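You operate a simulated robot arm through the tools that you are given. There is no shell and no other tool. Be economical: measure what you need, move in short steps, check, and stop when the job is done.

You are at the controls of a simulated two-armed robot. One attempt, no reset.

JOB
Pick up the 40 mm core sample from the glue worktop with one hand, pass it to the other hand and put it on the fitting mat.

The check looks at the end state, three seconds after you hand in, the way a careful person would. Anything else that was tipped, shoved, dropped, spilled or broken makes it a failure.

ROBOT AND FRAMES
Two 7-joint arms with two-finger parallel grippers on one trunk, on a base that drives. Base frame: it is fixed to the floor where the robot stands at the start and does not move with it; the origin is under the middle of the robot, x ahead of it, y to its left, z up. Units: cm, degrees, N and s.
The left shoulder is at the start at [5, 18.7, 108.5], the right one opposite. With the tool pointing down near the work surface each hand reaches from about 10 to 66 cm from the robot's upright axis, wherever it stands, measured 20 degrees to its own side. Places, roughly: fitting mat (24x18 cm) [-98, 64, 86]. Payload 3.43 kg a hand.
Tool frame (each hand has its own): the origin (TCP) lies between the finger pads and is the grasp point; the fingertips stand 3 cm ahead of it; z points along the fingers, y is the line along which they close. The gripper opens to 9.4 cm. The fingers are 2.8 cm wide and 1 cm thick; the gripper's body (5 by 9.6 cm) begins 5.5 cm behind the TCP.
Orientation is told as [roll, pitch, yaw] about the base's x, y, z axes, in that order, counted from this pose: with the fingers straight down and closing along the base's y, the tool's x points along the base's -x, its y along +y and its z along -z.

CONTROLS
- The arms move only by the tool step_arm. It takes "left_targets", "right_targets" or both (then of equal length, played together; a hand with none holds still); each is one flat list of numbers, 7 for each row, row after row: the turn, a rotation vector about the tool's x, y, z in units of 45 degrees (1.0 is 45 degrees), then the shift along the tool's x, y, z in units of 150 mm (1.0 is 150 mm), then the gripper command, from -1 (fully open) to 1 (shut), values between in proportion. In form: [wx, wy, wz, tx, ty, tz, hand, wx, wy, wz, tx, ty, tz, hand, ...]. A call has 1 to 12 rows; each row is the pose to reach, as a shift and turn from the pose commanded when the call began, along the tool's axes at that moment. A call with a number of a shift or a turn outside -1 to 1 is refused whole. Rows are played at 5 a second. More than 5 cm and 8.6 degrees between two rows, or a gripper value outside its range, and nothing of the call is played. Where a pose cannot be reached the arm comes as near as it can. A force on the tool above 40 N (or 10 N above the force at the start of the call, whichever is more), or a blocked arm, ends the call early, and 0.2 s more pass. The fingers move at their own pace (about 15.3 cm/s each) and stop on an object; they squeeze with about 36 N. The grip force told is the motor's: it shows also when the fingers shut on nothing. Time passes only in rows, and 0.2 s behind the last, so rows that repeat a pose let the fingers close. The reply holds the time, the measured pose of the TCP, the force on the tool along the base axes, the opening and the grip force, in the units named above and with some noise, with the torque about the TCP (base axes, N m) and any sound that the robot's microphone picked up, and new pictures: "views" is both (left out), scene, wrist or none (wrist: the cameras of the hands that moved).
- Cameras (640 x 400 px; columns grow to the right, rows downward): "scene" is now at [13.72, -4.05, 125.64]; the picture's right is [-0.35, -0.94, 0.00], its down [-0.46, 0.17, -0.87] and it looks along [0.82, -0.30, -0.49] (base axes); focal length 265 px, centre (320, 200). "left" rides on the left gripper at [7.6, -1.4, -10.3] in its tool frame; the picture's right is [0.18, 0.98, 0.00], its down [-0.75, 0.14, -0.64] and it looks along [-0.63, 0.12, 0.77] (tool axes); focal length 243 px, centre (320, 200). "right" rides on the right gripper at [7.6, 1.4, -10.3] in its tool frame; the picture's right is [-0.18, 0.98, 0.00], its down [-0.75, -0.14, -0.64] and it looks along [-0.63, -0.12, 0.77] (tool axes); focal length 243 px, centre (320, 200). There is no depth. A picture from a camera that has moved, and an enlarged one, comes with that camera's place and axes in the base frame and with its lens. The place of the scene camera against the robot may be out by one fixed shift of up to 1.2 cm in any direction.
- raise_lower(by): slides the trunk up (or, below 0, down) by that many cm; the arms and the scene camera ride with it, the base frame stays. It gives what a move gives, with no picture.
- base_move(legs): drives the robot by 1 to 6 legs, each [ahead, left, turn to the left] in cm, cm and degrees, along the robot's own axes; the way and the turn of a leg run together, so that a leg with both is an arc; at most 150 cm and 180 degrees a leg. The arms and the cameras ride along, it lands a little off, and it stops where it bumps. It gives what a move gives, and a new picture of the scene camera.
- head_to(pan, tilt): turns the head with the scene camera to pan (to the left, within 80 degrees either way) and tilt (down, from -29 to 69), counted from straight ahead of the robot. It gives what a move gives, and a new picture of the scene camera.
- inspect(camera, box): a new picture of the part [left, top, right, bottom] of that camera's present view, enlarged. The clock stands still meanwhile.
- hand_in(): hands the job in; it is judged then, once.

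Work in short steps. Places have to be worked out from the pictures, the camera data and where the tool is seen: move nearer, look again, correct. Check each grasp and each placing, and mend what went wrong. You have 120 turns and 260 pictures in all, those below and enlarged ones among them. Open the grippers and draw the arms clear of the work before you hand the job in, unless the task says otherwise; then end with one line.

The tools are called after "Emit:" by a JSON object that holds its "name" and its "arguments". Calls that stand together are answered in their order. step_arm: Moves the arms, as the interface text tells. Its arguments: {"type":"object","properties":{"left_targets":{"type":"array","items":{"type":"number"}},"right_targets":{"type":"array","items":{"type":"number"}},"views":{"type":"string","enum":["both","scene","wrist","none"]}},"required":[]} The other tools are called the same way: raise_lower (by) slides the trunk up or down; base_move (legs) drives the base; head_to (pan, tilt) turns the head that bears the scene camera; inspect (camera, box) takes an enlarged picture of a part of a camera's view; hand_in () hands the job in.

At the start:

```text
time_s: 0.0
left_tool_pos: [40.33, 0.75, 108.19]
left_tcp_rot: [0.0, 0.0, 0.0]
left_ft_force: [0.1, -1.1, -0.3]
left_ft_torque: [-0.01, -0.02, 0.0]
left_gripper_width: 9.39
left_grip_force: 0.0
right_tool_pos: [33.57, -32.18, 109.27]
right_tcp_rot: [0.1, 0.0, 0.0]
right_ft_force: [-0.4, -0.5, -0.3]
right_ft_torque: [-0.02, -0.01, -0.02]
right_gripper_width: 9.4
right_grip_force: 0.1
trunk travel left (down, up): [-30.0, 13.2]
robot x, y, heading: [0.02, -0.22, 0.3]
head pan, tilt: [-20.5, 29.5]
```

scene: 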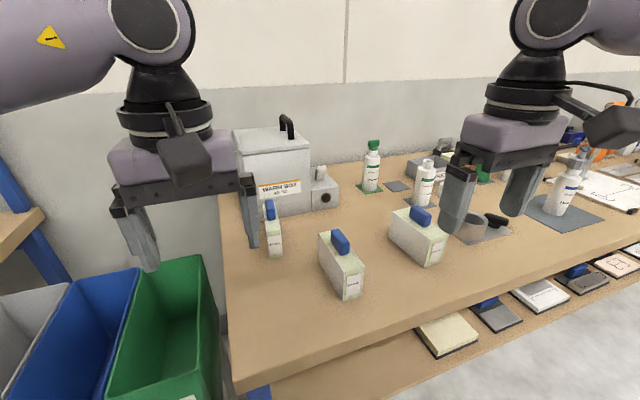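
right: 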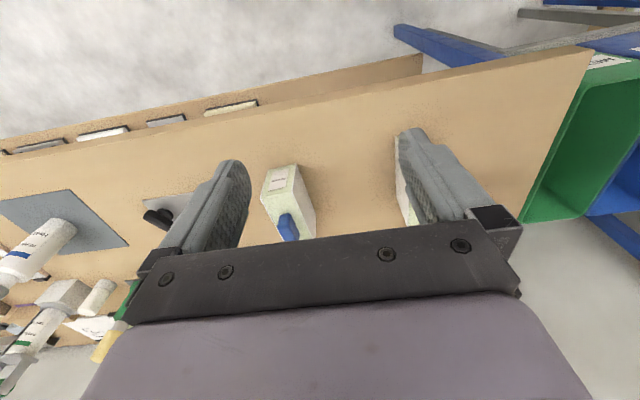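
left: 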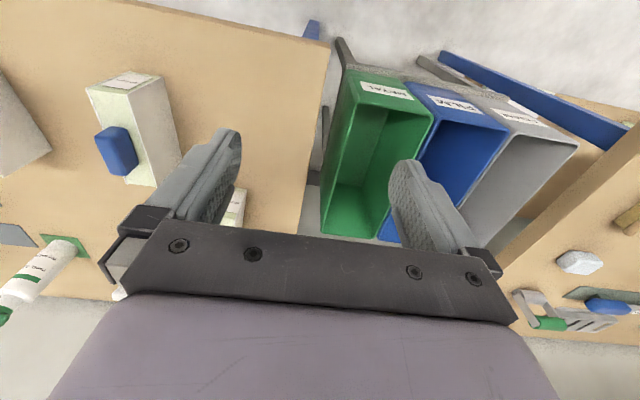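

The scene shows a worktop with bottles and a grey cylinder on a pad near pixel (475,225). I enlarge it to see what it is.

Emit:
{"name": "inspect", "arguments": {"camera": "scene", "box": [340, 120, 640, 290]}}

Emit:
{"name": "head_to", "arguments": {"pan": -60, "tilt": 35}}

Emit:
{"name": "head_to", "arguments": {"pan": 60, "tilt": 35}}

```text
2.13 times, centred on (490, 205) of scene
camera zoom: at [13.72, -4.05, 125.64], right [-0.35, -0.94, 0.0], down [-0.46, 0.17, -0.87], along [0.82, -0.3, -0.49], focal length 564 px, centre (-43, 189)
```

zoom: 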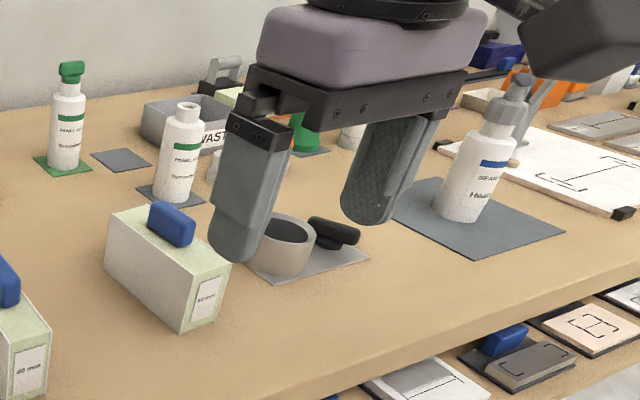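

```text
time_s: 1.1
left_tool_pos: [40.3, 0.78, 108.3]
left_tcp_rot: [0.0, 0.0, 0.0]
left_ft_force: [-0.1, 0.4, -0.8]
left_ft_torque: [-0.03, -0.02, -0.02]
left_gripper_width: 9.41
left_grip_force: 0.0
right_tool_pos: [33.61, -32.31, 109.24]
right_tcp_rot: [0.0, 0.0, 0.0]
right_ft_force: [-0.3, 0.4, -0.2]
right_ft_torque: [0.03, 0.0, -0.03]
right_gripper_width: 9.4
right_grip_force: 0.1
trunk travel left (down, up): [-30.0, 13.2]
robot x, y, heading: [0.06, -0.21, -0.1]
head pan, tilt: [-60.0, 35.0]
camera scene: at [9.64, -8.5, 124.78], right [-0.87, -0.5, 0.0], down [-0.29, 0.5, -0.82], along [0.41, -0.71, -0.57], focal length 265 px, centre (320, 200)
```

scene: 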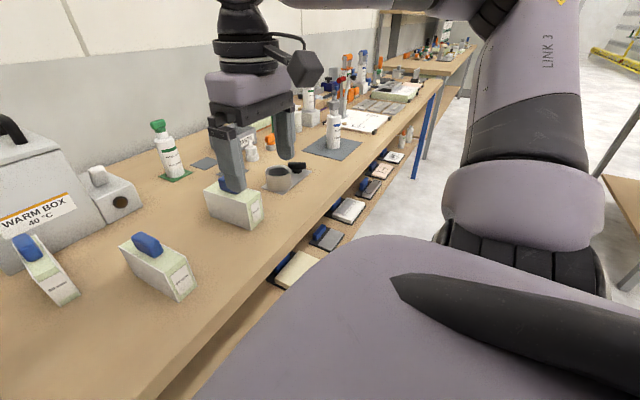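

```text
time_s: 3.1
left_tool_pos: [40.26, 0.82, 108.29]
left_tcp_rot: [0.0, 0.0, 0.0]
left_ft_force: [0.5, 0.3, 0.2]
left_ft_torque: [0.02, -0.01, 0.01]
left_gripper_width: 9.41
left_grip_force: 0.0
right_tool_pos: [33.55, -32.18, 109.15]
right_tcp_rot: [-0.1, 0.0, 0.0]
right_ft_force: [0.4, 0.0, -0.8]
right_ft_torque: [0.0, 0.02, 0.03]
right_gripper_width: 9.4
right_grip_force: 0.0
trunk travel left (down, up): [-30.0, 13.2]
robot x, y, heading: [-0.01, 0.48, 0.0]
head pan, tilt: [60.0, 35.0]
camera scene: at [9.64, 6.74, 124.78], right [0.87, -0.5, 0.0], down [-0.29, -0.5, -0.82], along [0.41, 0.71, -0.57], focal length 265 px, centre (320, 200)
```

scene: 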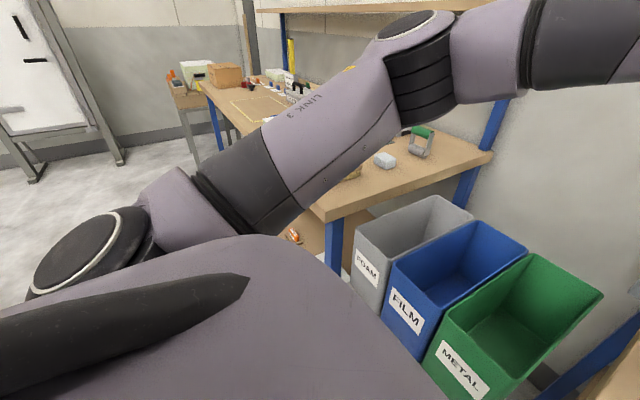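

The blocks with blue tops carry size labels. I turn back and read each one.

Emit:
{"name": "head_to", "arguments": {"pan": -15, "tilt": 42}}

Emit:
{"name": "inspect", "arguments": {"camera": "scene", "box": [160, 120, 460, 300]}}

```text
time_s: 4.5
left_tool_pos: [40.34, 0.8, 108.28]
left_tcp_rot: [0.0, 0.0, 0.0]
left_ft_force: [-0.1, 0.3, 0.4]
left_ft_torque: [0.03, 0.0, 0.0]
left_gripper_width: 9.4
left_grip_force: 0.0
right_tool_pos: [33.61, -32.16, 109.06]
right_tcp_rot: [0.0, 0.0, 0.0]
right_ft_force: [0.2, -0.4, -0.2]
right_ft_torque: [0.0, -0.01, 0.03]
right_gripper_width: 9.41
right_grip_force: 0.1
trunk travel left (down, up): [-30.0, 13.2]
robot x, y, heading: [-0.01, -0.53, 0.2]
head pan, tilt: [-15.0, 42.0]
camera scene: at [13.31, -3.04, 123.73], right [-0.26, -0.97, 0.0], down [-0.65, 0.17, -0.74], along [0.72, -0.19, -0.67], focal length 265 px, centre (320, 200)
```

scene: 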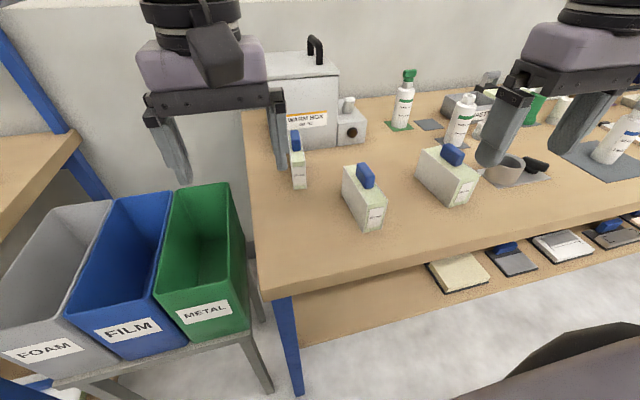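

```text
2.13 times, centred on (310, 210) of scene
camera zoom: at [13.31, -3.04, 123.73], right [-0.26, -0.97, 0.0], down [-0.65, 0.17, -0.74], along [0.72, -0.19, -0.67], focal length 564 px, centre (341, 179)
```

zoom: 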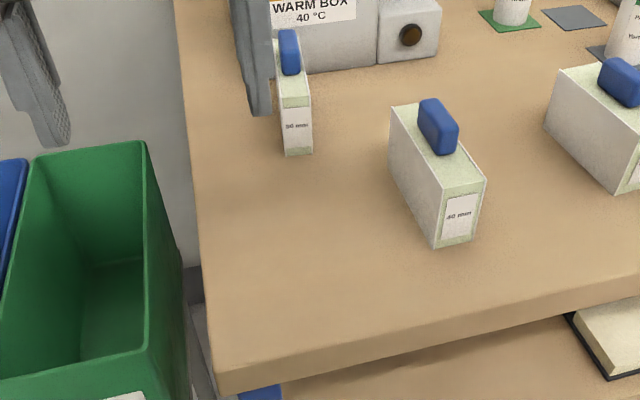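

Emit:
{"name": "inspect", "arguments": {"camera": "scene", "box": [340, 160, 400, 235]}}

Emit:
{"name": "inspect", "arguments": {"camera": "scene", "box": [280, 120, 330, 195]}}

Emit:
{"name": "inspect", "arguments": {"camera": "scene", "box": [410, 140, 490, 210]}}

```text
5.33 times, centred on (370, 198) of scene
camera zoom: at [13.31, -3.04, 123.73], right [-0.26, -0.97, 0.0], down [-0.65, 0.17, -0.74], along [0.72, -0.19, -0.67], focal length 1411 px, centre (53, 213)
```

zoom: 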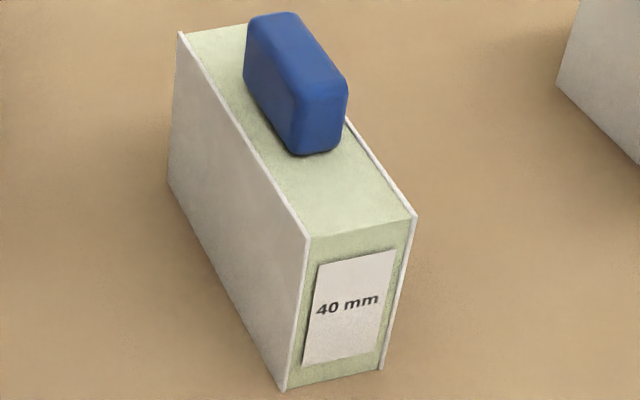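

```text
5.33 times, centred on (305, 158) of scene
camera zoom: at [13.31, -3.04, 123.73], right [-0.26, -0.97, 0.0], down [-0.65, 0.17, -0.74], along [0.72, -0.19, -0.67], focal length 1411 px, centre (400, 427)
```

zoom: 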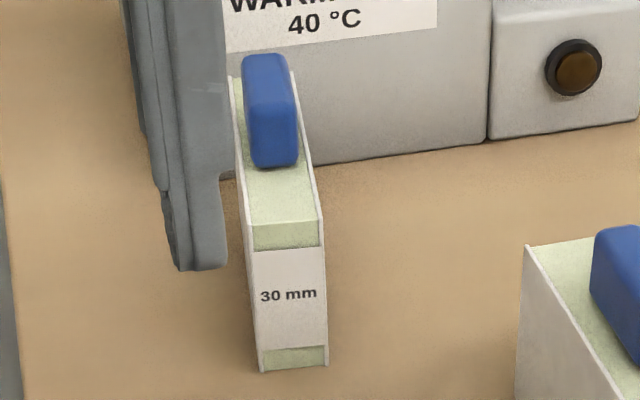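

```text
5.71 times, centred on (450, 175) of scene
camera zoom: at [13.31, -3.04, 123.73], right [-0.26, -0.97, 0.0], down [-0.65, 0.17, -0.74], along [0.72, -0.19, -0.67], focal length 1512 px, centre (-423, 343)
```

zoom: 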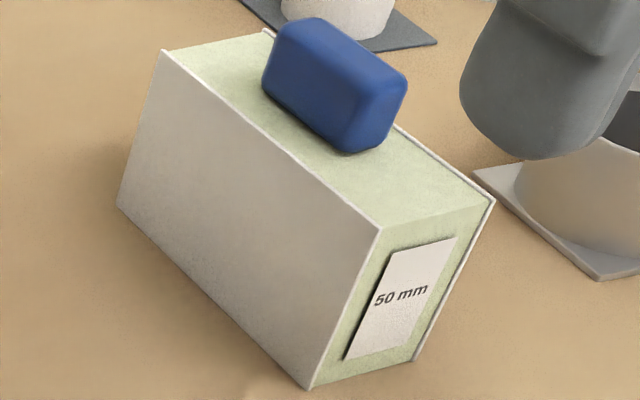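

The middle block is the 40 mm one. I enlarge it in the left wrist camera for a second viewpoint to triangulate it.

Emit:
{"name": "inspect", "arguments": {"camera": "left", "box": [60, 50, 220, 210]}}

```text
2.50 times, centred on (140, 130) of left
camera zoom: at [32.86, -0.65, 118.51], right [-0.18, 0.98, 0.0], down [0.75, 0.14, 0.64], along [0.63, 0.12, -0.77], focal length 606 px, centre (770, 375)
```

zoom: 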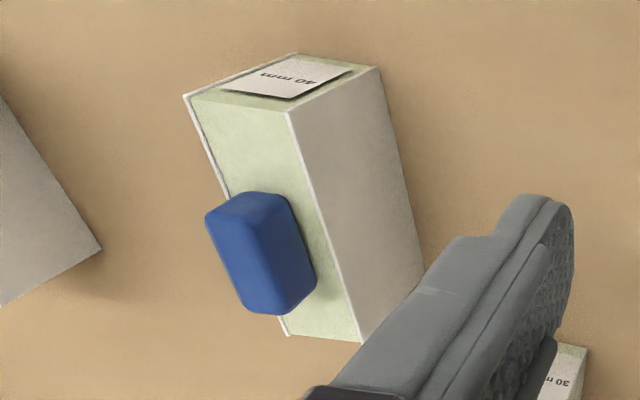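

Triangulation puts the block's near end at x≈44.4, centre at about (50.5, -21.2), top z≈91.5 and table z≈83.8, with the length along x. I plan to grip its near end with the right hand tilted 45° forward. The left hand will then take the blue handle from above. The first move is the pre-grasp.

Emit:
{"name": "step_arm", "arguments": {"right_targets": [0, -0.167, 0, -0.048, 0.122, 0.129, -1, 0, -0.333, 0, -0.096, 0.244, 0.258, -1, 0, -0.5, 0, -0.143, 0.367, 0.387, -1, 0, -0.667, 0, -0.191, 0.489, 0.515, -1, 0, -0.833, 0, -0.239, 0.611, 0.644, -1, 0, -1, 0, -0.287, 0.733, 0.773, -1, 0, -1, 0, -0.287, 0.733, 0.773, -1]}}

```text
time_s: 6.1
left_tool_pos: [40.37, 0.7, 108.23]
left_tcp_rot: [0.0, 0.0, 0.0]
left_ft_force: [-0.4, 0.1, 0.7]
left_ft_torque: [-0.03, -0.01, 0.04]
left_gripper_width: 9.41
left_grip_force: 0.2
right_tool_pos: [39.77, -20.73, 97.72]
right_tcp_rot: [0.1, -45.1, 0.0]
right_ft_force: [1.1, 0.1, -0.6]
right_ft_torque: [0.01, 0.02, 0.0]
right_gripper_width: 9.37
right_grip_force: 0.1
right hand out of reach, approached as far as the arm can: row 5, 6, 7
trunk travel left (down, up): [-30.0, 13.2]
robot x, y, heading: [-0.15, -0.12, 0.0]
head pan, tilt: [-15.0, 42.0]
camera scene: at [13.29, -3.05, 123.73], right [-0.26, -0.97, 0.0], down [-0.65, 0.17, -0.74], along [0.72, -0.19, -0.67], focal length 265 px, centre (320, 200)
camera right: at [27.24, -19.46, 99.71], right [0.13, 0.98, 0.13], down [0.08, -0.14, 0.99], along [0.99, -0.12, -0.1], focal length 243 px, centre (320, 200)
```

scene: 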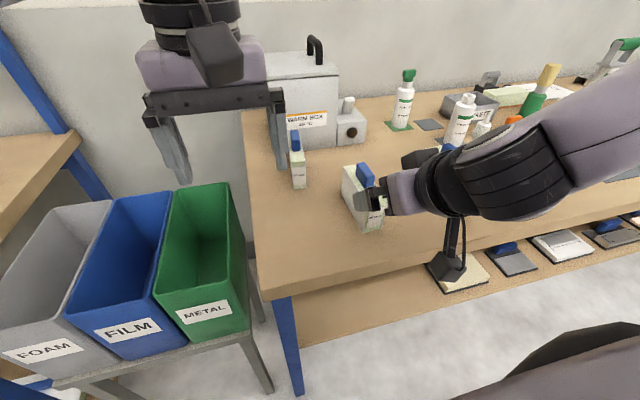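
right: 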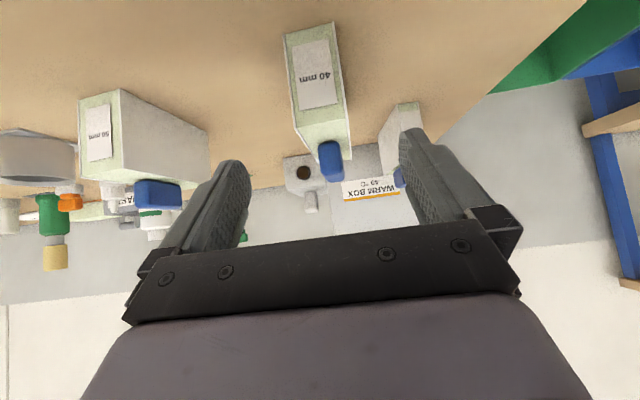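

The block's near end is centred at y≈-20.8 in the right wrist view, and the tool is at y=-20.7, so it needs no sideways correction. I advance along the fingers.

Emit:
{"name": "step_arm", "arguments": {"right_targets": [0, 0, 0, 0, 0, 0.2, -1, 0, 0, 0, 0, 0, 0.4, -1, 0, 0, 0, 0, 0, 0.4, -1]}}

```text
time_s: 6.9
left_tool_pos: [40.42, 0.8, 108.3]
left_tcp_rot: [0.1, 0.0, 0.0]
left_ft_force: [-0.1, -0.4, 0.0]
left_ft_torque: [0.0, 0.01, 0.01]
left_gripper_width: 9.39
left_grip_force: 0.1
right_tool_pos: [44.09, -20.99, 93.69]
right_tcp_rot: [0.0, -45.1, 0.0]
right_ft_force: [0.5, 0.3, 0.8]
right_ft_torque: [0.01, -0.02, -0.03]
right_gripper_width: 9.37
right_grip_force: 0.0
trunk travel left (down, up): [-30.0, 13.2]
robot x, y, heading: [0.03, 0.06, -0.0]
head pan, tilt: [-15.0, 42.0]
camera scene: at [13.3, -3.04, 123.73], right [-0.26, -0.97, 0.0], down [-0.65, 0.17, -0.74], along [0.72, -0.19, -0.67], focal length 265 px, centre (320, 200)
camera right: at [31.47, -19.6, 95.62], right [0.13, 0.98, 0.13], down [0.08, -0.14, 0.99], along [0.99, -0.12, -0.1], focal length 243 px, centre (320, 200)
```

scene: 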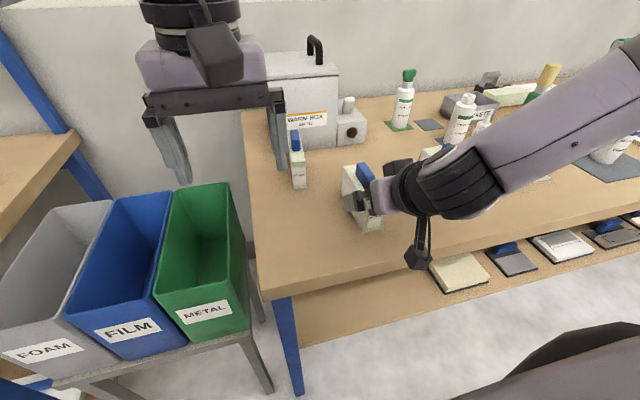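
right: 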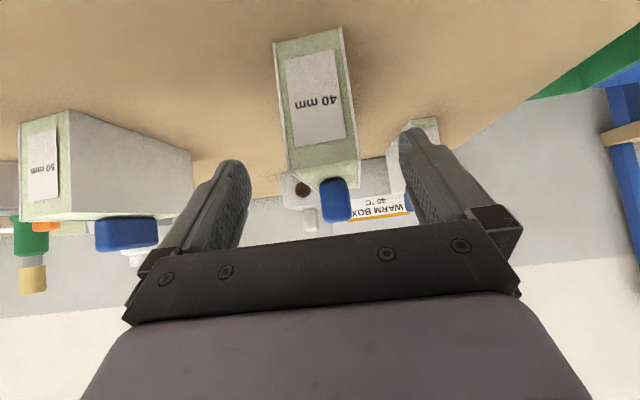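

The block's top is at about 92.4 and the table at about 84.5. I finish the approach to (46.4, -20.8, 89.5) with the fingers still open and check.

Emit:
{"name": "step_arm", "arguments": {"right_targets": [0, 0, 0, 0.045, 0.007, 0.155, -1, 0, 0, 0, 0.089, 0.013, 0.307, -1, 0, 0, 0, 0.089, 0.013, 0.307, -1], "views": "wrist"}}

```text
time_s: 7.7
left_tool_pos: [40.44, 0.83, 108.26]
left_tcp_rot: [0.0, 0.0, 0.0]
left_ft_force: [-0.3, -0.8, -1.2]
left_ft_torque: [-0.06, -0.02, 0.03]
left_gripper_width: 9.38
left_grip_force: 0.0
right_tool_pos: [46.37, -20.58, 89.5]
right_tcp_rot: [-0.1, -45.0, 0.0]
right_ft_force: [-0.2, 0.5, -1.0]
right_ft_torque: [0.02, -0.02, -0.01]
right_gripper_width: 9.39
right_grip_force: 0.1
trunk travel left (down, up): [-30.0, 13.2]
robot x, y, heading: [0.25, -0.35, 0.1]
head pan, tilt: [-15.0, 42.0]
camera right: at [33.77, -19.27, 91.43], right [0.13, 0.98, 0.13], down [0.08, -0.14, 0.99], along [0.99, -0.12, -0.1], focal length 243 px, centre (320, 200)
```

right: 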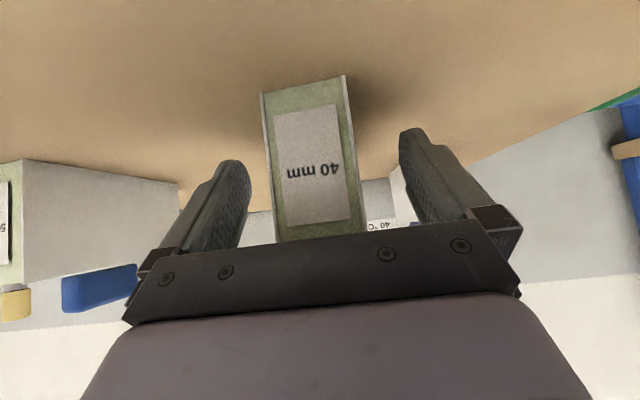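

The block sits between the fingers, about 2–3 mm toward -y of centre. I correct for that and close.

Emit:
{"name": "step_arm", "arguments": {"right_targets": [0, 0, 0, 0, -0.015, 0, -1, 0, 0, 0, 0, -0.015, 0, -0.2, 0, 0, 0, 0, -0.015, 0, 0.3, 0, 0, 0, 0, -0.015, 0, 1, 0, 0, 0, 0, -0.015, 0, 1]}}

```text
time_s: 8.9
left_tool_pos: [40.33, 0.89, 108.26]
left_tcp_rot: [0.0, 0.0, 0.1]
left_ft_force: [-0.7, -0.6, 0.0]
left_ft_torque: [0.0, -0.01, -0.05]
left_gripper_width: 9.4
left_grip_force: 0.1
right_tool_pos: [46.45, -20.95, 89.5]
right_tcp_rot: [0.0, -45.1, 0.0]
right_ft_force: [0.7, -0.3, 1.3]
right_ft_torque: [0.06, -0.2, 0.07]
right_gripper_width: 4.38
right_grip_force: 36.0
trunk travel left (down, up): [-30.0, 13.2]
robot x, y, heading: [0.27, -0.02, 0.2]
head pan, tilt: [-15.0, 42.0]
camera scene: at [13.3, -3.04, 123.73], right [-0.26, -0.97, 0.0], down [-0.65, 0.17, -0.74], along [0.72, -0.19, -0.67], focal length 265 px, centre (320, 200)
camera right: at [33.81, -19.5, 91.42], right [0.13, 0.98, 0.13], down [0.08, -0.14, 0.99], along [0.99, -0.12, -0.1], focal length 243 px, centre (320, 200)
```

scene: 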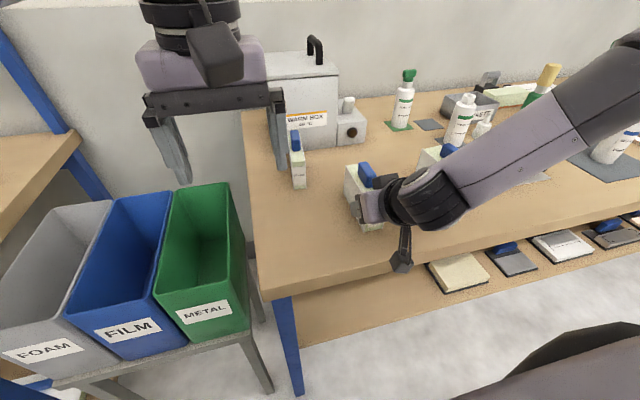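
right: 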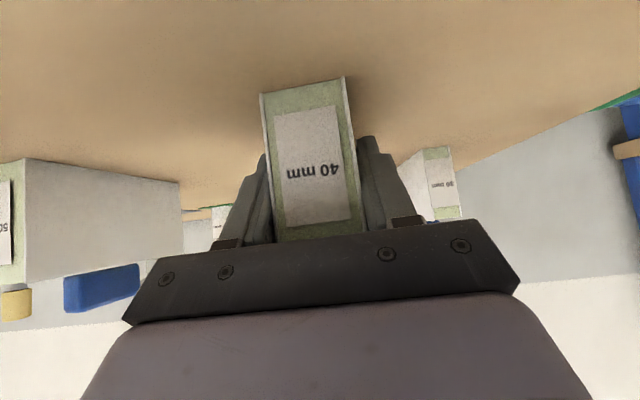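

The grip holds at 4.38 cm. I lift 6 cm straight up.

Emit:
{"name": "step_arm", "arguments": {"right_targets": [0, 0, 0, -0.047, 0, -0.047, 1, 0, 0, 0, -0.141, 0, -0.141, 1, 0, 0, 0, -0.212, 0, -0.212, 1, 0, 0, 0, -0.283, 0, -0.283, 1, 0, 0, 0, -0.283, 0, -0.283, 1]}}

```text
time_s: 10.1
left_tool_pos: [40.38, 0.74, 108.25]
left_tcp_rot: [0.0, 0.1, 0.1]
left_ft_force: [0.4, 0.1, -0.6]
left_ft_torque: [0.03, 0.03, 0.01]
left_gripper_width: 9.4
left_grip_force: 0.1
right_tool_pos: [46.33, -20.92, 95.48]
right_tcp_rot: [0.0, -45.0, 0.0]
right_ft_force: [-0.2, -0.5, -1.8]
right_ft_torque: [0.01, 0.03, 0.0]
right_gripper_width: 4.38
right_grip_force: 35.4
trunk travel left (down, up): [-30.0, 13.2]
robot x, y, heading: [-0.18, -0.41, 0.1]
head pan, tilt: [-15.0, 42.0]
camera scene: at [13.32, -3.05, 123.73], right [-0.26, -0.97, 0.0], down [-0.65, 0.17, -0.74], along [0.72, -0.19, -0.67], focal length 265 px, centre (320, 200)
camera right: at [33.73, -19.56, 97.36], right [0.13, 0.98, 0.13], down [0.08, -0.14, 0.99], along [0.99, -0.12, -0.1], focal length 243 px, centre (320, 200)
```

scene: 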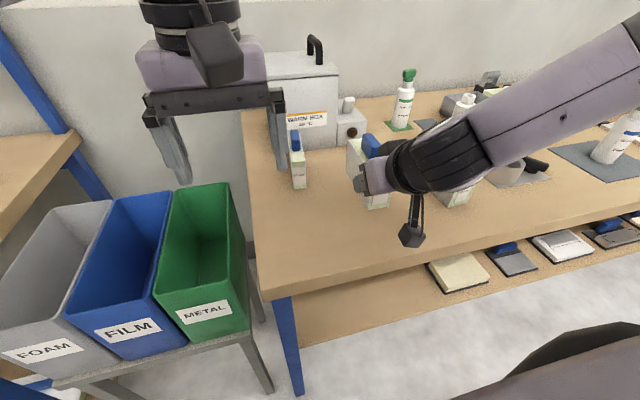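
right: 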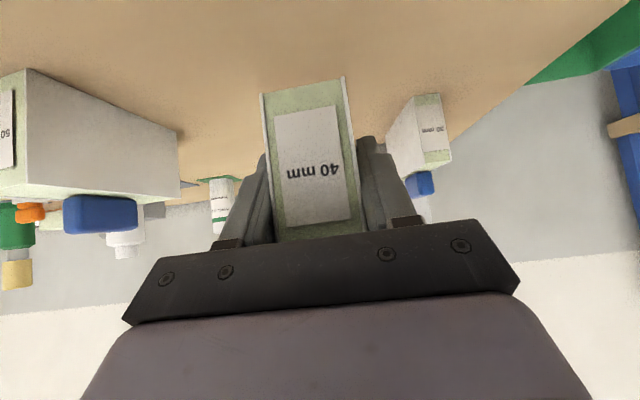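

The block is held level and the weight reads about 1.5 N. I raise the left hand out of the way, then bring the right hand up and toward the middle for the hand-over.

Emit:
{"name": "step_arm", "arguments": {"left_targets": [0, 0, 0, -0.1, 0, -0.2, -1, 0, 0, 0, -0.2, 0, -0.4, -1, 0, 0, 0, -0.3, 0, -0.6, -1, 0, 0, 0, -0.45, 0, -0.8, -1, 0, 0, 0, -0.45, 0, -0.8, -1], "views": "none"}}

Emit:
{"name": "step_arm", "arguments": {"right_targets": [0, 0, 0, -0.05, 0.1, -0.1, 1, 0, 0, 0, -0.12, 0.25, -0.2, 1, 0, 0, 0, -0.18, 0.4, -0.32, 1, 0, 0, 0, -0.24, 0.55, -0.44, 1, 0, 0, 0, -0.245, 0.7, -0.55, 1, 0, 0, 0, -0.245, 0.793, -0.556, 1, 0, 0, 0, -0.245, 0.793, -0.556, 1]}}

```text
time_s: 11.3
left_tool_pos: [47.06, 0.79, 120.38]
left_tcp_rot: [0.0, -0.1, 0.0]
left_ft_force: [-0.5, 0.1, 0.2]
left_ft_torque: [0.02, -0.01, 0.03]
left_gripper_width: 9.41
left_grip_force: 0.1
right_tool_pos: [46.25, -20.89, 95.37]
right_tcp_rot: [-0.1, -44.9, 0.0]
right_ft_force: [-0.9, -0.2, -0.8]
right_ft_torque: [0.02, 0.05, -0.01]
right_gripper_width: 4.37
right_grip_force: 35.5
trunk travel left (down, up): [-30.0, 13.2]
robot x, y, heading: [0.16, -0.28, -0.1]
head pan, tilt: [-15.0, 42.0]
```

```text
time_s: 12.9
left_tool_pos: [47.14, 0.85, 120.27]
left_tcp_rot: [0.0, -0.1, 0.0]
left_ft_force: [0.1, 0.4, 0.2]
left_ft_torque: [-0.07, 0.01, 0.01]
left_gripper_width: 9.38
left_grip_force: 0.0
right_tool_pos: [43.31, -10.97, 104.06]
right_tcp_rot: [0.0, -45.0, 0.0]
right_ft_force: [0.2, -0.1, -1.0]
right_ft_torque: [0.02, 0.08, -0.01]
right_gripper_width: 4.35
right_grip_force: 36.4
right hand out of reach, approached as far as the arm can: row 5, 6, 7
trunk travel left (down, up): [-30.0, 13.2]
robot x, y, heading: [0.48, 0.26, 0.1]
head pan, tilt: [-15.0, 42.0]
camera scene: at [13.31, -3.05, 123.73], right [-0.26, -0.97, 0.0], down [-0.65, 0.17, -0.74], along [0.72, -0.19, -0.67], focal length 265 px, centre (320, 200)
camera right: at [30.7, -9.65, 106.04], right [0.13, 0.98, 0.13], down [0.08, -0.14, 0.99], along [0.99, -0.12, -0.1], focal length 243 px, centre (320, 200)
```

scene: 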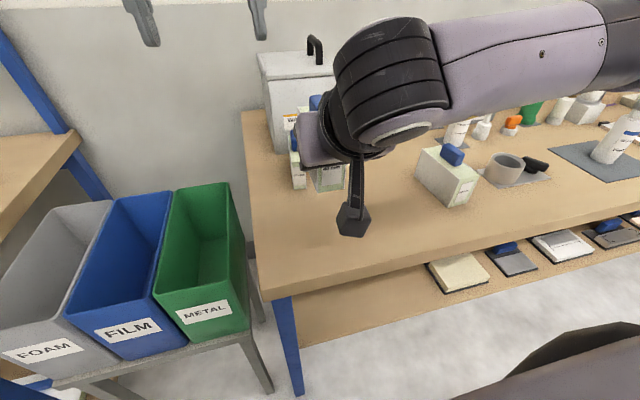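
right: 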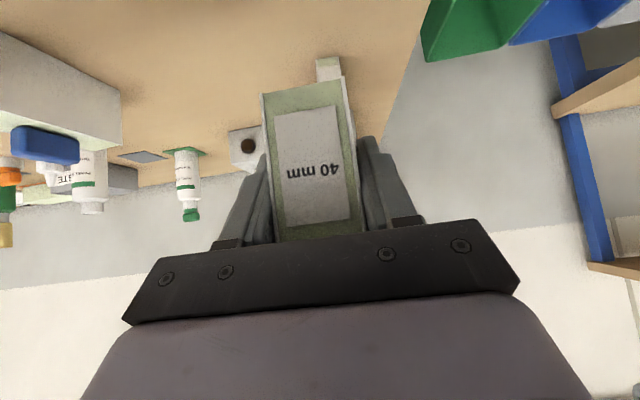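

The hand-over pose is good enough. I move the left hand sideways over the handle, still about 7 cm above it, and look.

Emit:
{"name": "step_arm", "arguments": {"left_targets": [0, 0, 0, 0, -0.2, 0, -1, 0, 0, 0, 0, -0.4, 0, -1, 0, 0, 0, 0, -0.6, 0, -1, 0, 0, 0, 0, -0.783, 0, -1, 0, 0, 0, 0, -0.783, 0, -1]}}

```text
time_s: 13.8
left_tool_pos: [48.54, 1.01, 121.84]
left_tcp_rot: [-5.3, 0.3, 6.2]
left_ft_force: [-0.1, 0.0, 0.0]
left_ft_torque: [-0.01, -0.03, 0.01]
left_gripper_width: 9.41
left_grip_force: 0.3
left hand out of reach, approached as far as the arm can: row 1, 2, 3, 4
right_tool_pos: [43.3, -10.84, 104.02]
right_tcp_rot: [0.0, -45.0, 0.0]
right_ft_force: [0.0, 0.7, -1.1]
right_ft_torque: [0.01, 0.08, -0.02]
right_gripper_width: 4.4
right_grip_force: 35.9
trunk travel left (down, up): [-30.0, 13.2]
robot x, y, heading: [0.21, -0.01, 0.2]
head pan, tilt: [-15.0, 42.0]
stopped in row 4 (left hand): the arm was blocked; the commanded pose is now the measured one
camera scene: at [13.32, -3.01, 123.73], right [-0.26, -0.97, 0.0], down [-0.65, 0.17, -0.74], along [0.72, -0.19, -0.67], focal length 265 px, centre (320, 200)
camera left: at [41.19, -0.3, 132.21], right [-0.29, 0.95, -0.09], down [0.73, 0.28, 0.62], along [0.62, 0.11, -0.78], focal length 243 px, centre (320, 200)
```

scene: 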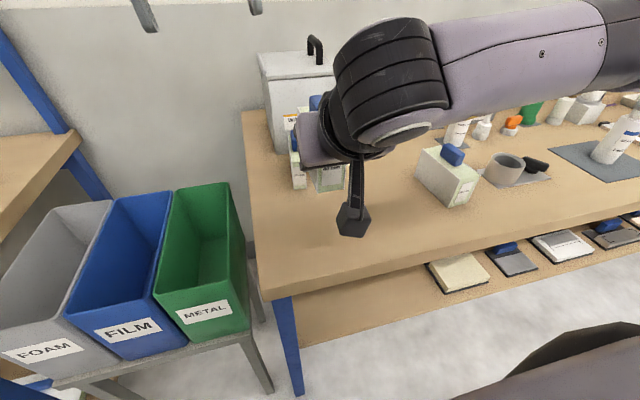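
left: 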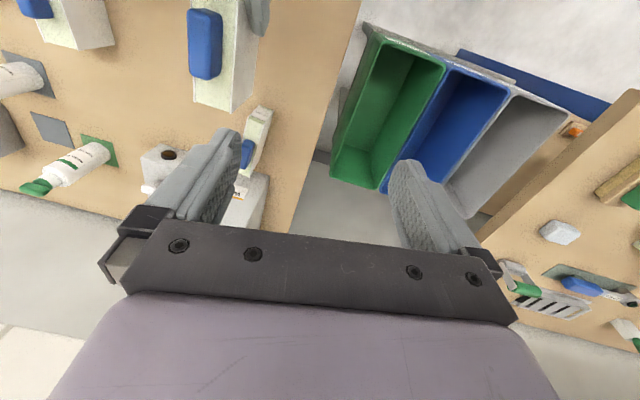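

The left hand is too high there to reach across. I lower both hands: the right to about z 98, and the left straightened at z 113.

Emit:
{"name": "step_arm", "arguments": {"right_targets": [0, 0, 0, 0.06, 0, 0.08, 1, 0, 0, 0, 0.12, 0.03, 0.16, 1, 0, 0, 0, 0.19, 0.08, 0.24, 1, 0, 0, 0, 0.25, 0.13, 0.316, 1, 0, 0, 0, 0.25, 0.13, 0.316, 1], "left_targets": [-0.03, 0, 0.035, 0.02, 0, 0.15, -1, -0.06, 0, 0.07, 0.04, 0, 0.3, -1, -0.09, -0.003, 0.105, 0.06, 0, 0.45, -1, -0.118, -0.007, 0.138, 0.07, 0, 0.587, -1, -0.118, -0.007, 0.138, 0.07, 0, 0.587, -1], "views": "none"}}

```text
time_s: 15.0
left_tool_pos: [47.36, -0.08, 112.87]
left_tcp_rot: [0.3, -0.3, -0.2]
left_ft_force: [-0.1, 0.3, -0.4]
left_ft_torque: [0.01, 0.02, -0.02]
left_gripper_width: 9.38
left_grip_force: 0.1
right_tool_pos: [43.9, -11.69, 98.62]
right_tcp_rot: [0.1, -44.9, 0.0]
right_ft_force: [-0.4, 0.7, -1.4]
right_ft_torque: [0.01, 0.08, -0.03]
right_gripper_width: 4.4
right_grip_force: 35.6
right hand out of reach, approached as far as the arm can: row 2, 3, 4, 5
trunk travel left (down, up): [-30.0, 13.2]
robot x, y, heading: [0.08, -0.07, -0.3]
head pan, tilt: [-15.0, 42.0]
```

The right hand settled at (43.9, -11.7, 98.6), which puts the handle near (48, -11.6). I try the left hand over it at z≈112.

Emit:
{"name": "step_arm", "arguments": {"left_targets": [0, 0, 0, 0, -0.2, 0, -1, 0, 0, 0, -0.02, -0.4, 0, -1, 0, 0, 0, -0.03, -0.6, 0, -1, 0, 0, 0, -0.04, -0.767, 0, -1, 0, 0, 0, -0.04, -0.767, 0, -1]}}

```text
time_s: 16.4
left_tool_pos: [49.92, -3.69, 113.85]
left_tcp_rot: [-2.7, 0.1, 5.0]
left_ft_force: [-0.1, 0.4, 0.0]
left_ft_torque: [-0.02, 0.01, 0.03]
left_gripper_width: 9.41
left_grip_force: 0.1
left hand out of reach, approached as far as the arm can: row 3, 4, 5
right_tool_pos: [43.92, -11.73, 98.62]
right_tcp_rot: [0.0, -44.9, 0.0]
right_ft_force: [-0.5, 0.5, -1.0]
right_ft_torque: [0.01, 0.05, -0.01]
right_gripper_width: 4.36
right_grip_force: 35.7
trunk travel left (down, up): [-30.0, 13.2]
robot x, y, heading: [0.37, 0.05, -0.0]
head pan, tilt: [-15.0, 42.0]
stopped in row 5 (left hand): the arm was blocked; the commanded pose is now the measured one
camera scene: at [13.34, -3.01, 123.73], right [-0.26, -0.97, 0.0], down [-0.65, 0.17, -0.74], along [0.72, -0.19, -0.67], focal length 265 px, centre (320, 200)
camera left: at [42.57, -5.37, 124.12], right [-0.27, 0.96, -0.04], down [0.74, 0.24, 0.63], along [0.62, 0.14, -0.77], focal length 243 px, centre (320, 200)
```

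scene: 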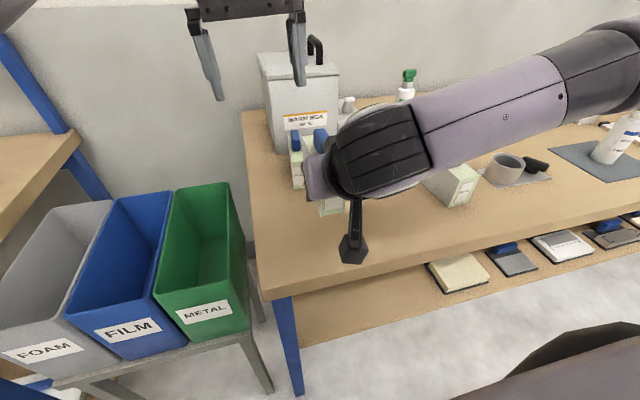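
left: 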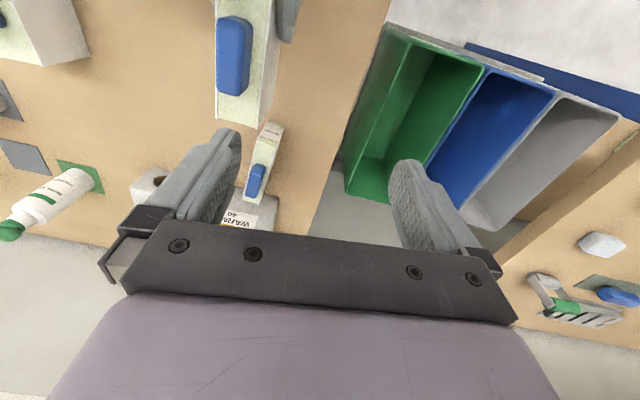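

The left hand's cross reach is limited at this height, so lower hands relative to the shoulders should help. I raise the trunk, then bring both hands down again.

Emit:
{"name": "raise_lower", "arguments": {"by": 10}}

Emit:
{"name": "step_arm", "arguments": {"right_targets": [0, 0, 0, 0.12, 0, 0.1, 1, 0, 0, 0, 0.22, 0, 0.2, 1, 0, 0, 0, 0.33, 0, 0.32, 1, 0, 0, 0, 0.44, 0, 0.44, 1, 0, 0, 0, 0.44, 0.05, 0.44, 1, 0, 0, 0, 0.44, 0.1, 0.44, 1], "left_targets": [-0.015, 0, 0.028, 0.03, 0, 0.13, -1, -0.03, 0, 0.056, 0.06, 0, 0.26, -1, -0.045, 0, 0.084, 0.09, 0, 0.39, -1, -0.06, 0, 0.111, 0.127, 0, 0.52, -1, -0.06, 0, 0.111, 0.127, 0, 0.65, -1, -0.06, 0, 0.111, 0.127, 0, 0.78, -1], "views": "none"}}

```text
time_s: 17.7
left_tool_pos: [49.99, -3.82, 123.72]
left_tcp_rot: [-2.5, -0.1, 4.9]
left_ft_force: [-0.2, -0.3, 0.4]
left_ft_torque: [-0.01, 0.05, -0.03]
left_gripper_width: 9.41
left_grip_force: 0.1
right_tool_pos: [43.9, -11.61, 108.62]
right_tcp_rot: [0.1, -45.0, 0.0]
right_ft_force: [0.7, 0.3, -1.4]
right_ft_torque: [-0.01, 0.05, -0.02]
right_gripper_width: 4.4
right_grip_force: 35.7
trunk travel left (down, up): [-40.0, 3.2]
robot x, y, heading: [0.05, 0.07, -0.1]
head pan, tilt: [-15.0, 42.0]
```

```text
time_s: 19.1
left_tool_pos: [47.76, -4.59, 112.27]
left_tcp_rot: [0.3, 0.0, -0.3]
left_ft_force: [0.7, -0.2, -0.1]
left_ft_torque: [0.0, -0.03, 0.0]
left_gripper_width: 9.42
left_grip_force: 0.1
right_tool_pos: [43.85, -14.29, 101.39]
right_tcp_rot: [0.1, -45.0, 0.0]
right_ft_force: [-0.2, -0.6, -2.0]
right_ft_torque: [-0.01, 0.06, 0.01]
right_gripper_width: 4.39
right_grip_force: 36.1
right hand out of reach, approached as far as the arm can: row 1, 2, 3, 4, 5, 6
trunk travel left (down, up): [-40.0, 3.2]
robot x, y, heading: [0.13, -0.09, 0.3]
head pan, tilt: [-15.0, 42.0]
```

The right hand is limited near the midline. I yaw it 25° to the left, so its wrist moves outward, while shifting toward the left hand.

Emit:
{"name": "step_arm", "arguments": {"right_targets": [-0.098, 0, -0.098, 0, 0.0, 0, 1, -0.196, 0, -0.196, 0, 0.1, 0, 1, -0.295, 0, -0.295, 0, 0.2, 0, 1, -0.393, 0, -0.393, 0, 0.3, 0, 1, -0.393, 0, -0.393, 0, 0.42, 0, 1, -0.393, 0, -0.393, 0, 0.42, 0, 1]}}

```text
time_s: 20.5
left_tool_pos: [47.8, -4.59, 112.16]
left_tcp_rot: [0.2, -0.1, -0.3]
left_ft_force: [-0.3, -0.2, 0.3]
left_ft_torque: [0.03, -0.02, 0.0]
left_gripper_width: 9.42
left_grip_force: 0.0
right_tool_pos: [43.73, -8.47, 101.71]
right_tcp_rot: [0.1, -45.0, 25.0]
right_ft_force: [-0.6, -0.7, -1.4]
right_ft_torque: [-0.03, 0.05, 0.04]
right_gripper_width: 4.38
right_grip_force: 36.4
right hand out of reach, approached as far as the arm can: row 5, 6
trunk travel left (down, up): [-40.0, 3.2]
robot x, y, heading: [-0.17, 0.02, -0.1]
head pan, tilt: [-15.0, 42.0]
camera scene: at [13.33, -3.04, 133.73], right [-0.26, -0.97, 0.0], down [-0.65, 0.17, -0.74], along [0.72, -0.19, -0.67], focal length 265 px, centre (320, 200)
camera right: at [31.73, -12.65, 103.6], right [-0.3, 0.94, 0.13], down [0.13, -0.1, 0.99], along [0.94, 0.31, -0.1], focal length 243 px, centre (320, 200)
```

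scene: 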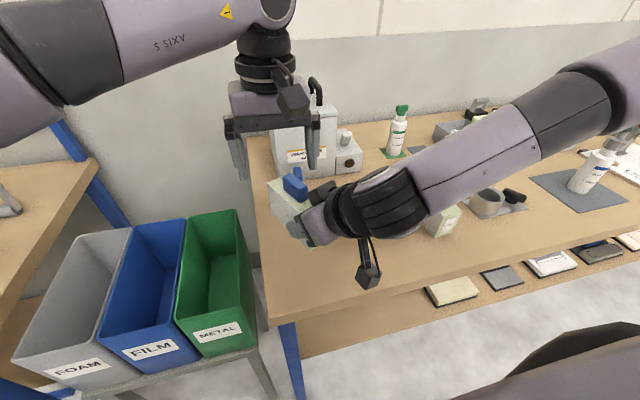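
right: 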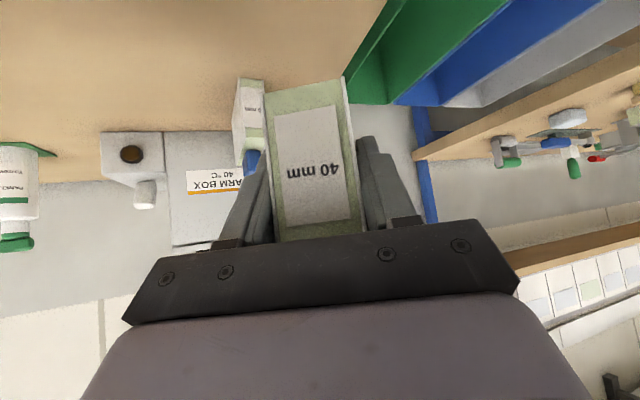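

The handle should now be at about (47.4, -6.7), with its top near z 108. I yaw the left hand 25° and centre it above the handle to look.

Emit:
{"name": "step_arm", "arguments": {"left_targets": [0, 0, -0.139, 0.006, -0.035, 0, -1, 0, 0, -0.278, 0.012, -0.07, 0, -1, 0, 0, -0.417, 0.018, -0.105, 0, -1, 0, 0, -0.556, 0.023, -0.14, 0, -1, 0, 0, -0.556, 0.023, -0.14, 0, -1]}}

```text
time_s: 21.7
left_tool_pos: [47.44, -6.84, 112.09]
left_tcp_rot: [0.3, -0.2, 24.8]
left_ft_force: [0.2, 0.1, -1.0]
left_ft_torque: [0.01, -0.01, -0.03]
left_gripper_width: 9.39
left_grip_force: 0.0
right_tool_pos: [43.81, -8.36, 101.51]
right_tcp_rot: [0.1, -44.9, 25.0]
right_ft_force: [-0.3, -0.2, -0.4]
right_ft_torque: [-0.04, 0.05, 0.02]
right_gripper_width: 4.38
right_grip_force: 35.5
trunk travel left (down, up): [-40.0, 3.2]
robot x, y, heading: [0.36, 0.5, 0.2]
head pan, tilt: [-15.0, 42.0]
camera scene: at [13.32, -3.03, 133.73], right [-0.26, -0.97, 0.0], down [-0.65, 0.17, -0.74], along [0.72, -0.19, -0.67], focal length 265 px, centre (320, 200)
camera left: at [41.28, -11.29, 122.32], right [-0.58, 0.81, 0.0], down [0.62, 0.44, 0.65], along [0.52, 0.38, -0.76], focal length 243 px, centre (320, 200)
```

scene: 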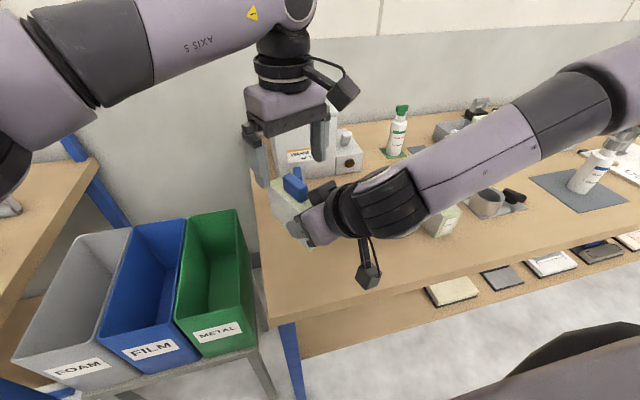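
left: 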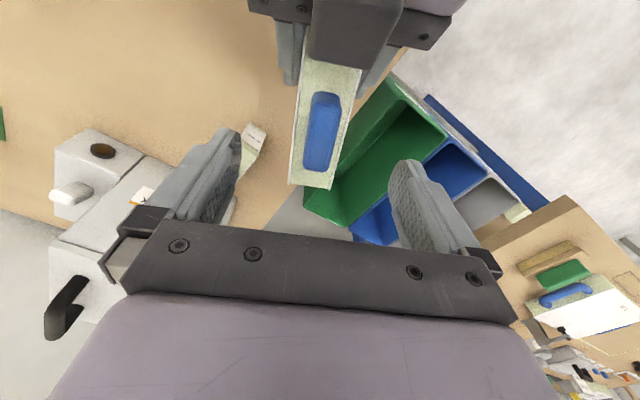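

Sideways alignment looks good. I zoom in to check the position along the handle and the handle's height.

Emit:
{"name": "inspect", "arguments": {"camera": "left", "box": [240, 50, 400, 200]}}

Emit:
{"name": "inspect", "arguments": {"camera": "scene", "box": [230, 90, 350, 260]}}

```text
2.67 times, centred on (320, 125) of left
camera zoom: at [41.28, -11.29, 122.32], right [-0.58, 0.81, 0.0], down [0.62, 0.44, 0.65], along [0.52, 0.38, -0.76], focal length 647 px, centre (320, 400)
```

zoom: 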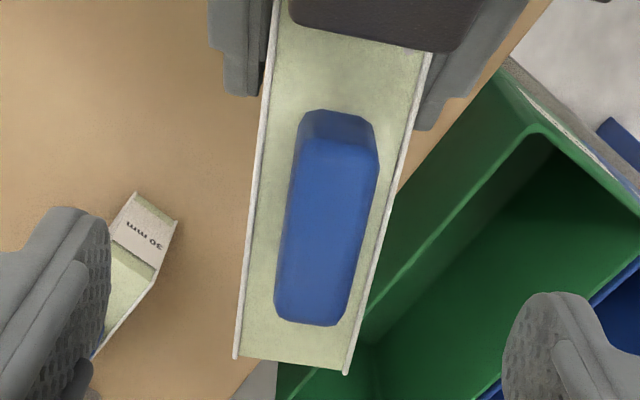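

```text
2.35 times, centred on (290, 175) of scene
camera zoom: at [13.32, -3.03, 133.73], right [-0.26, -0.97, 0.0], down [-0.65, 0.17, -0.74], along [0.72, -0.19, -0.67], focal length 623 px, centre (391, 259)
```

zoom: 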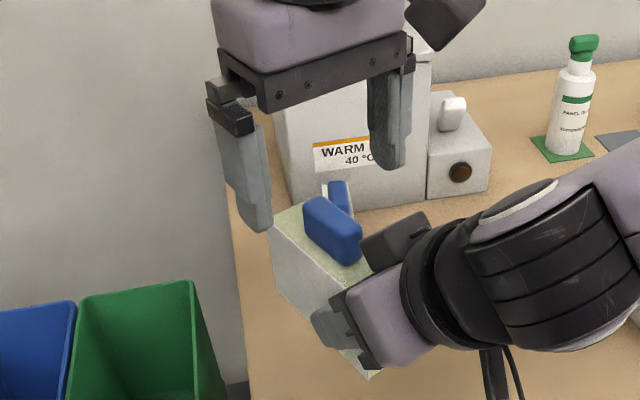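

The handle's top centre is at about (47.05, -6.9, 107.8), its yaw is about 26.5° and it stands about 3.5 cm tall. I correct and descend so the fingertips stop just above the block's top.

Emit:
{"name": "step_arm", "arguments": {"left_targets": [0, 0, -0.038, 0.025, 0.009, 0, -1, 0, 0, -0.038, 0.025, 0.009, 0.1, -1, 0, 0, -0.038, 0.025, 0.009, 0.2, -1, 0, 0, -0.038, 0.025, 0.009, 0.265, -1, 0, 0, -0.038, 0.025, 0.009, 0.265, -1]}}

```text
time_s: 22.9
left_tool_pos: [47.17, -6.67, 107.98]
left_tcp_rot: [0.2, -0.1, 26.5]
left_ft_force: [0.3, -0.4, 0.6]
left_ft_torque: [0.01, -0.01, -0.02]
left_gripper_width: 9.4
left_grip_force: 0.1
right_tool_pos: [43.68, -8.52, 101.58]
right_tcp_rot: [0.2, -44.9, 25.0]
right_ft_force: [0.4, 0.4, -1.6]
right_ft_torque: [-0.02, 0.05, -0.05]
right_gripper_width: 4.38
right_grip_force: 35.7
trunk travel left (down, up): [-40.0, 3.2]
robot x, y, heading: [0.08, 0.18, -0.1]
head pan, tilt: [-15.0, 42.0]
camera scene: at [13.32, -3.04, 133.73], right [-0.26, -0.97, 0.0], down [-0.65, 0.17, -0.74], along [0.72, -0.19, -0.67], focal length 265 px, centre (320, 200)
camera left: at [41.08, -11.42, 118.3], right [-0.6, 0.8, 0.0], down [0.61, 0.46, 0.65], along [0.51, 0.39, -0.76], focal length 243 px, centre (320, 200)
```

scene: 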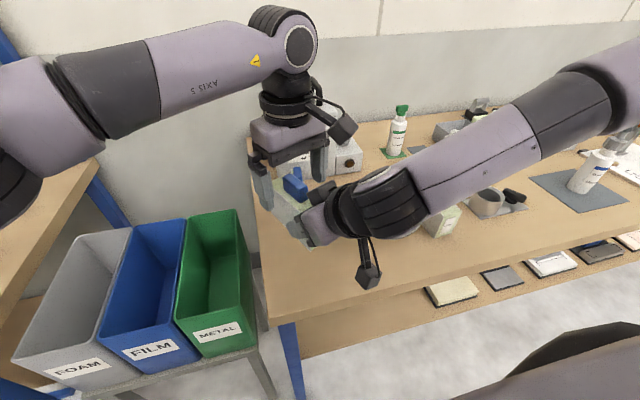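
left: 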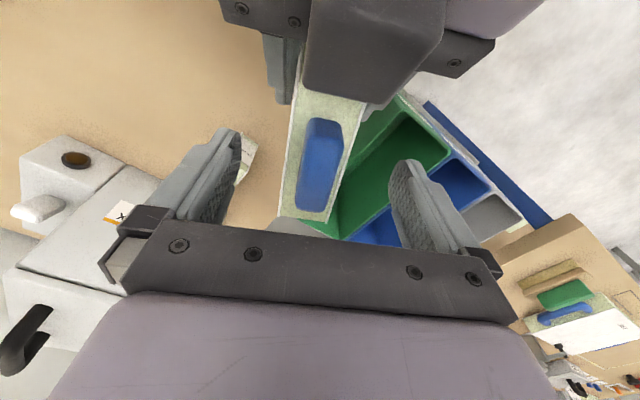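

Emit:
{"name": "inspect", "arguments": {"camera": "scene", "box": [240, 100, 350, 260]}}

Emit:
{"name": "inspect", "arguments": {"camera": "left", "box": [220, 80, 440, 240]}}

```text
2.50 times, centred on (295, 180) of scene
camera zoom: at [13.32, -3.04, 133.73], right [-0.26, -0.97, 0.0], down [-0.65, 0.17, -0.74], along [0.72, -0.19, -0.67], focal length 662 px, centre (382, 250)
```

zoom: 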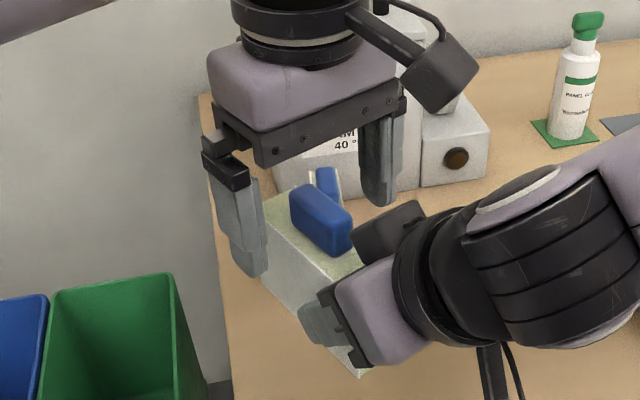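

```text
2.50 times, centred on (330, 160) of left
camera zoom: at [41.08, -11.42, 118.3], right [-0.6, 0.8, 0.0], down [0.61, 0.46, 0.65], along [0.51, 0.39, -0.76], focal length 606 px, centre (295, 300)
```

zoom: 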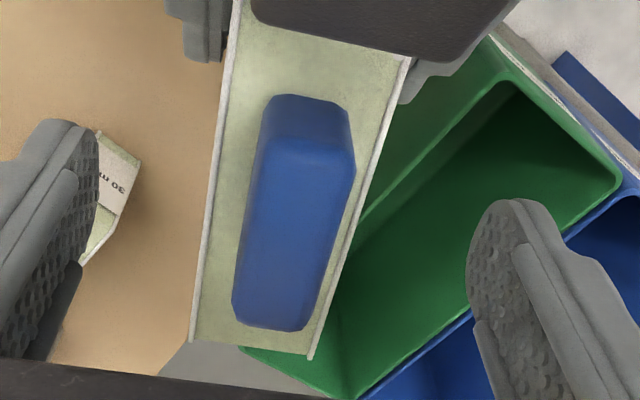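

The handle sits about 5 mm back and 2 mm to one side of the left TCP. I correct that and close the left hand on it.

Emit:
{"name": "step_arm", "arguments": {"left_targets": [0, 0, 0, 0.033, -0.013, 0, -1, 0, 0, 0, 0.033, -0.013, 0, 0, 0, 0, 0, 0.033, -0.013, 0, 0.4, 0, 0, 0, 0.033, -0.013, 0, 1, 0, 0, 0, 0.033, -0.013, 0, 1]}}

```text
time_s: 24.1
left_tool_pos: [46.69, -7.11, 108.17]
left_tcp_rot: [0.2, -0.2, 26.3]
left_ft_force: [-2.4, 4.7, 7.2]
left_ft_torque: [0.02, 0.19, -0.89]
left_gripper_width: 1.95
left_grip_force: 36.2
right_tool_pos: [43.63, -8.55, 101.65]
right_tcp_rot: [0.0, -44.9, 25.0]
right_ft_force: [1.6, -4.0, -7.5]
right_ft_torque: [0.14, 0.26, 0.72]
right_gripper_width: 4.38
right_grip_force: 36.6
trunk travel left (down, up): [-40.0, 3.2]
robot x, y, heading: [-0.07, -0.48, -0.1]
head pan, tilt: [-15.0, 42.0]
camera scene: at [13.32, -3.04, 133.73], right [-0.26, -0.97, 0.0], down [-0.65, 0.17, -0.74], along [0.72, -0.19, -0.67], focal length 265 px, centre (320, 200)
camera left: at [40.67, -11.82, 118.39], right [-0.6, 0.8, 0.0], down [0.61, 0.46, 0.65], along [0.51, 0.39, -0.76], focal length 243 px, centre (320, 200)
```

scene: 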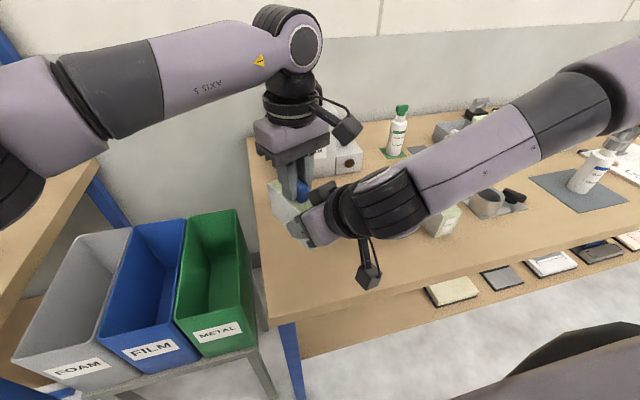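
left: 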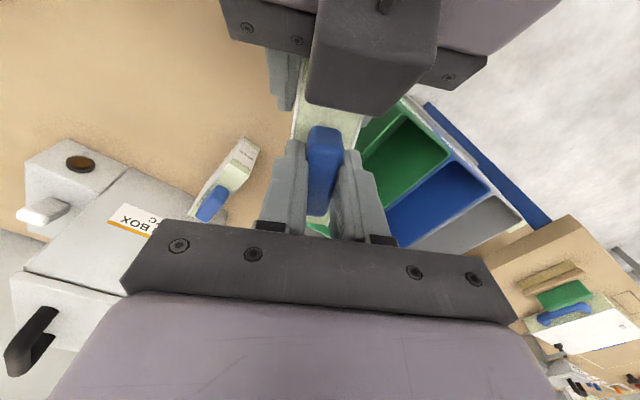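

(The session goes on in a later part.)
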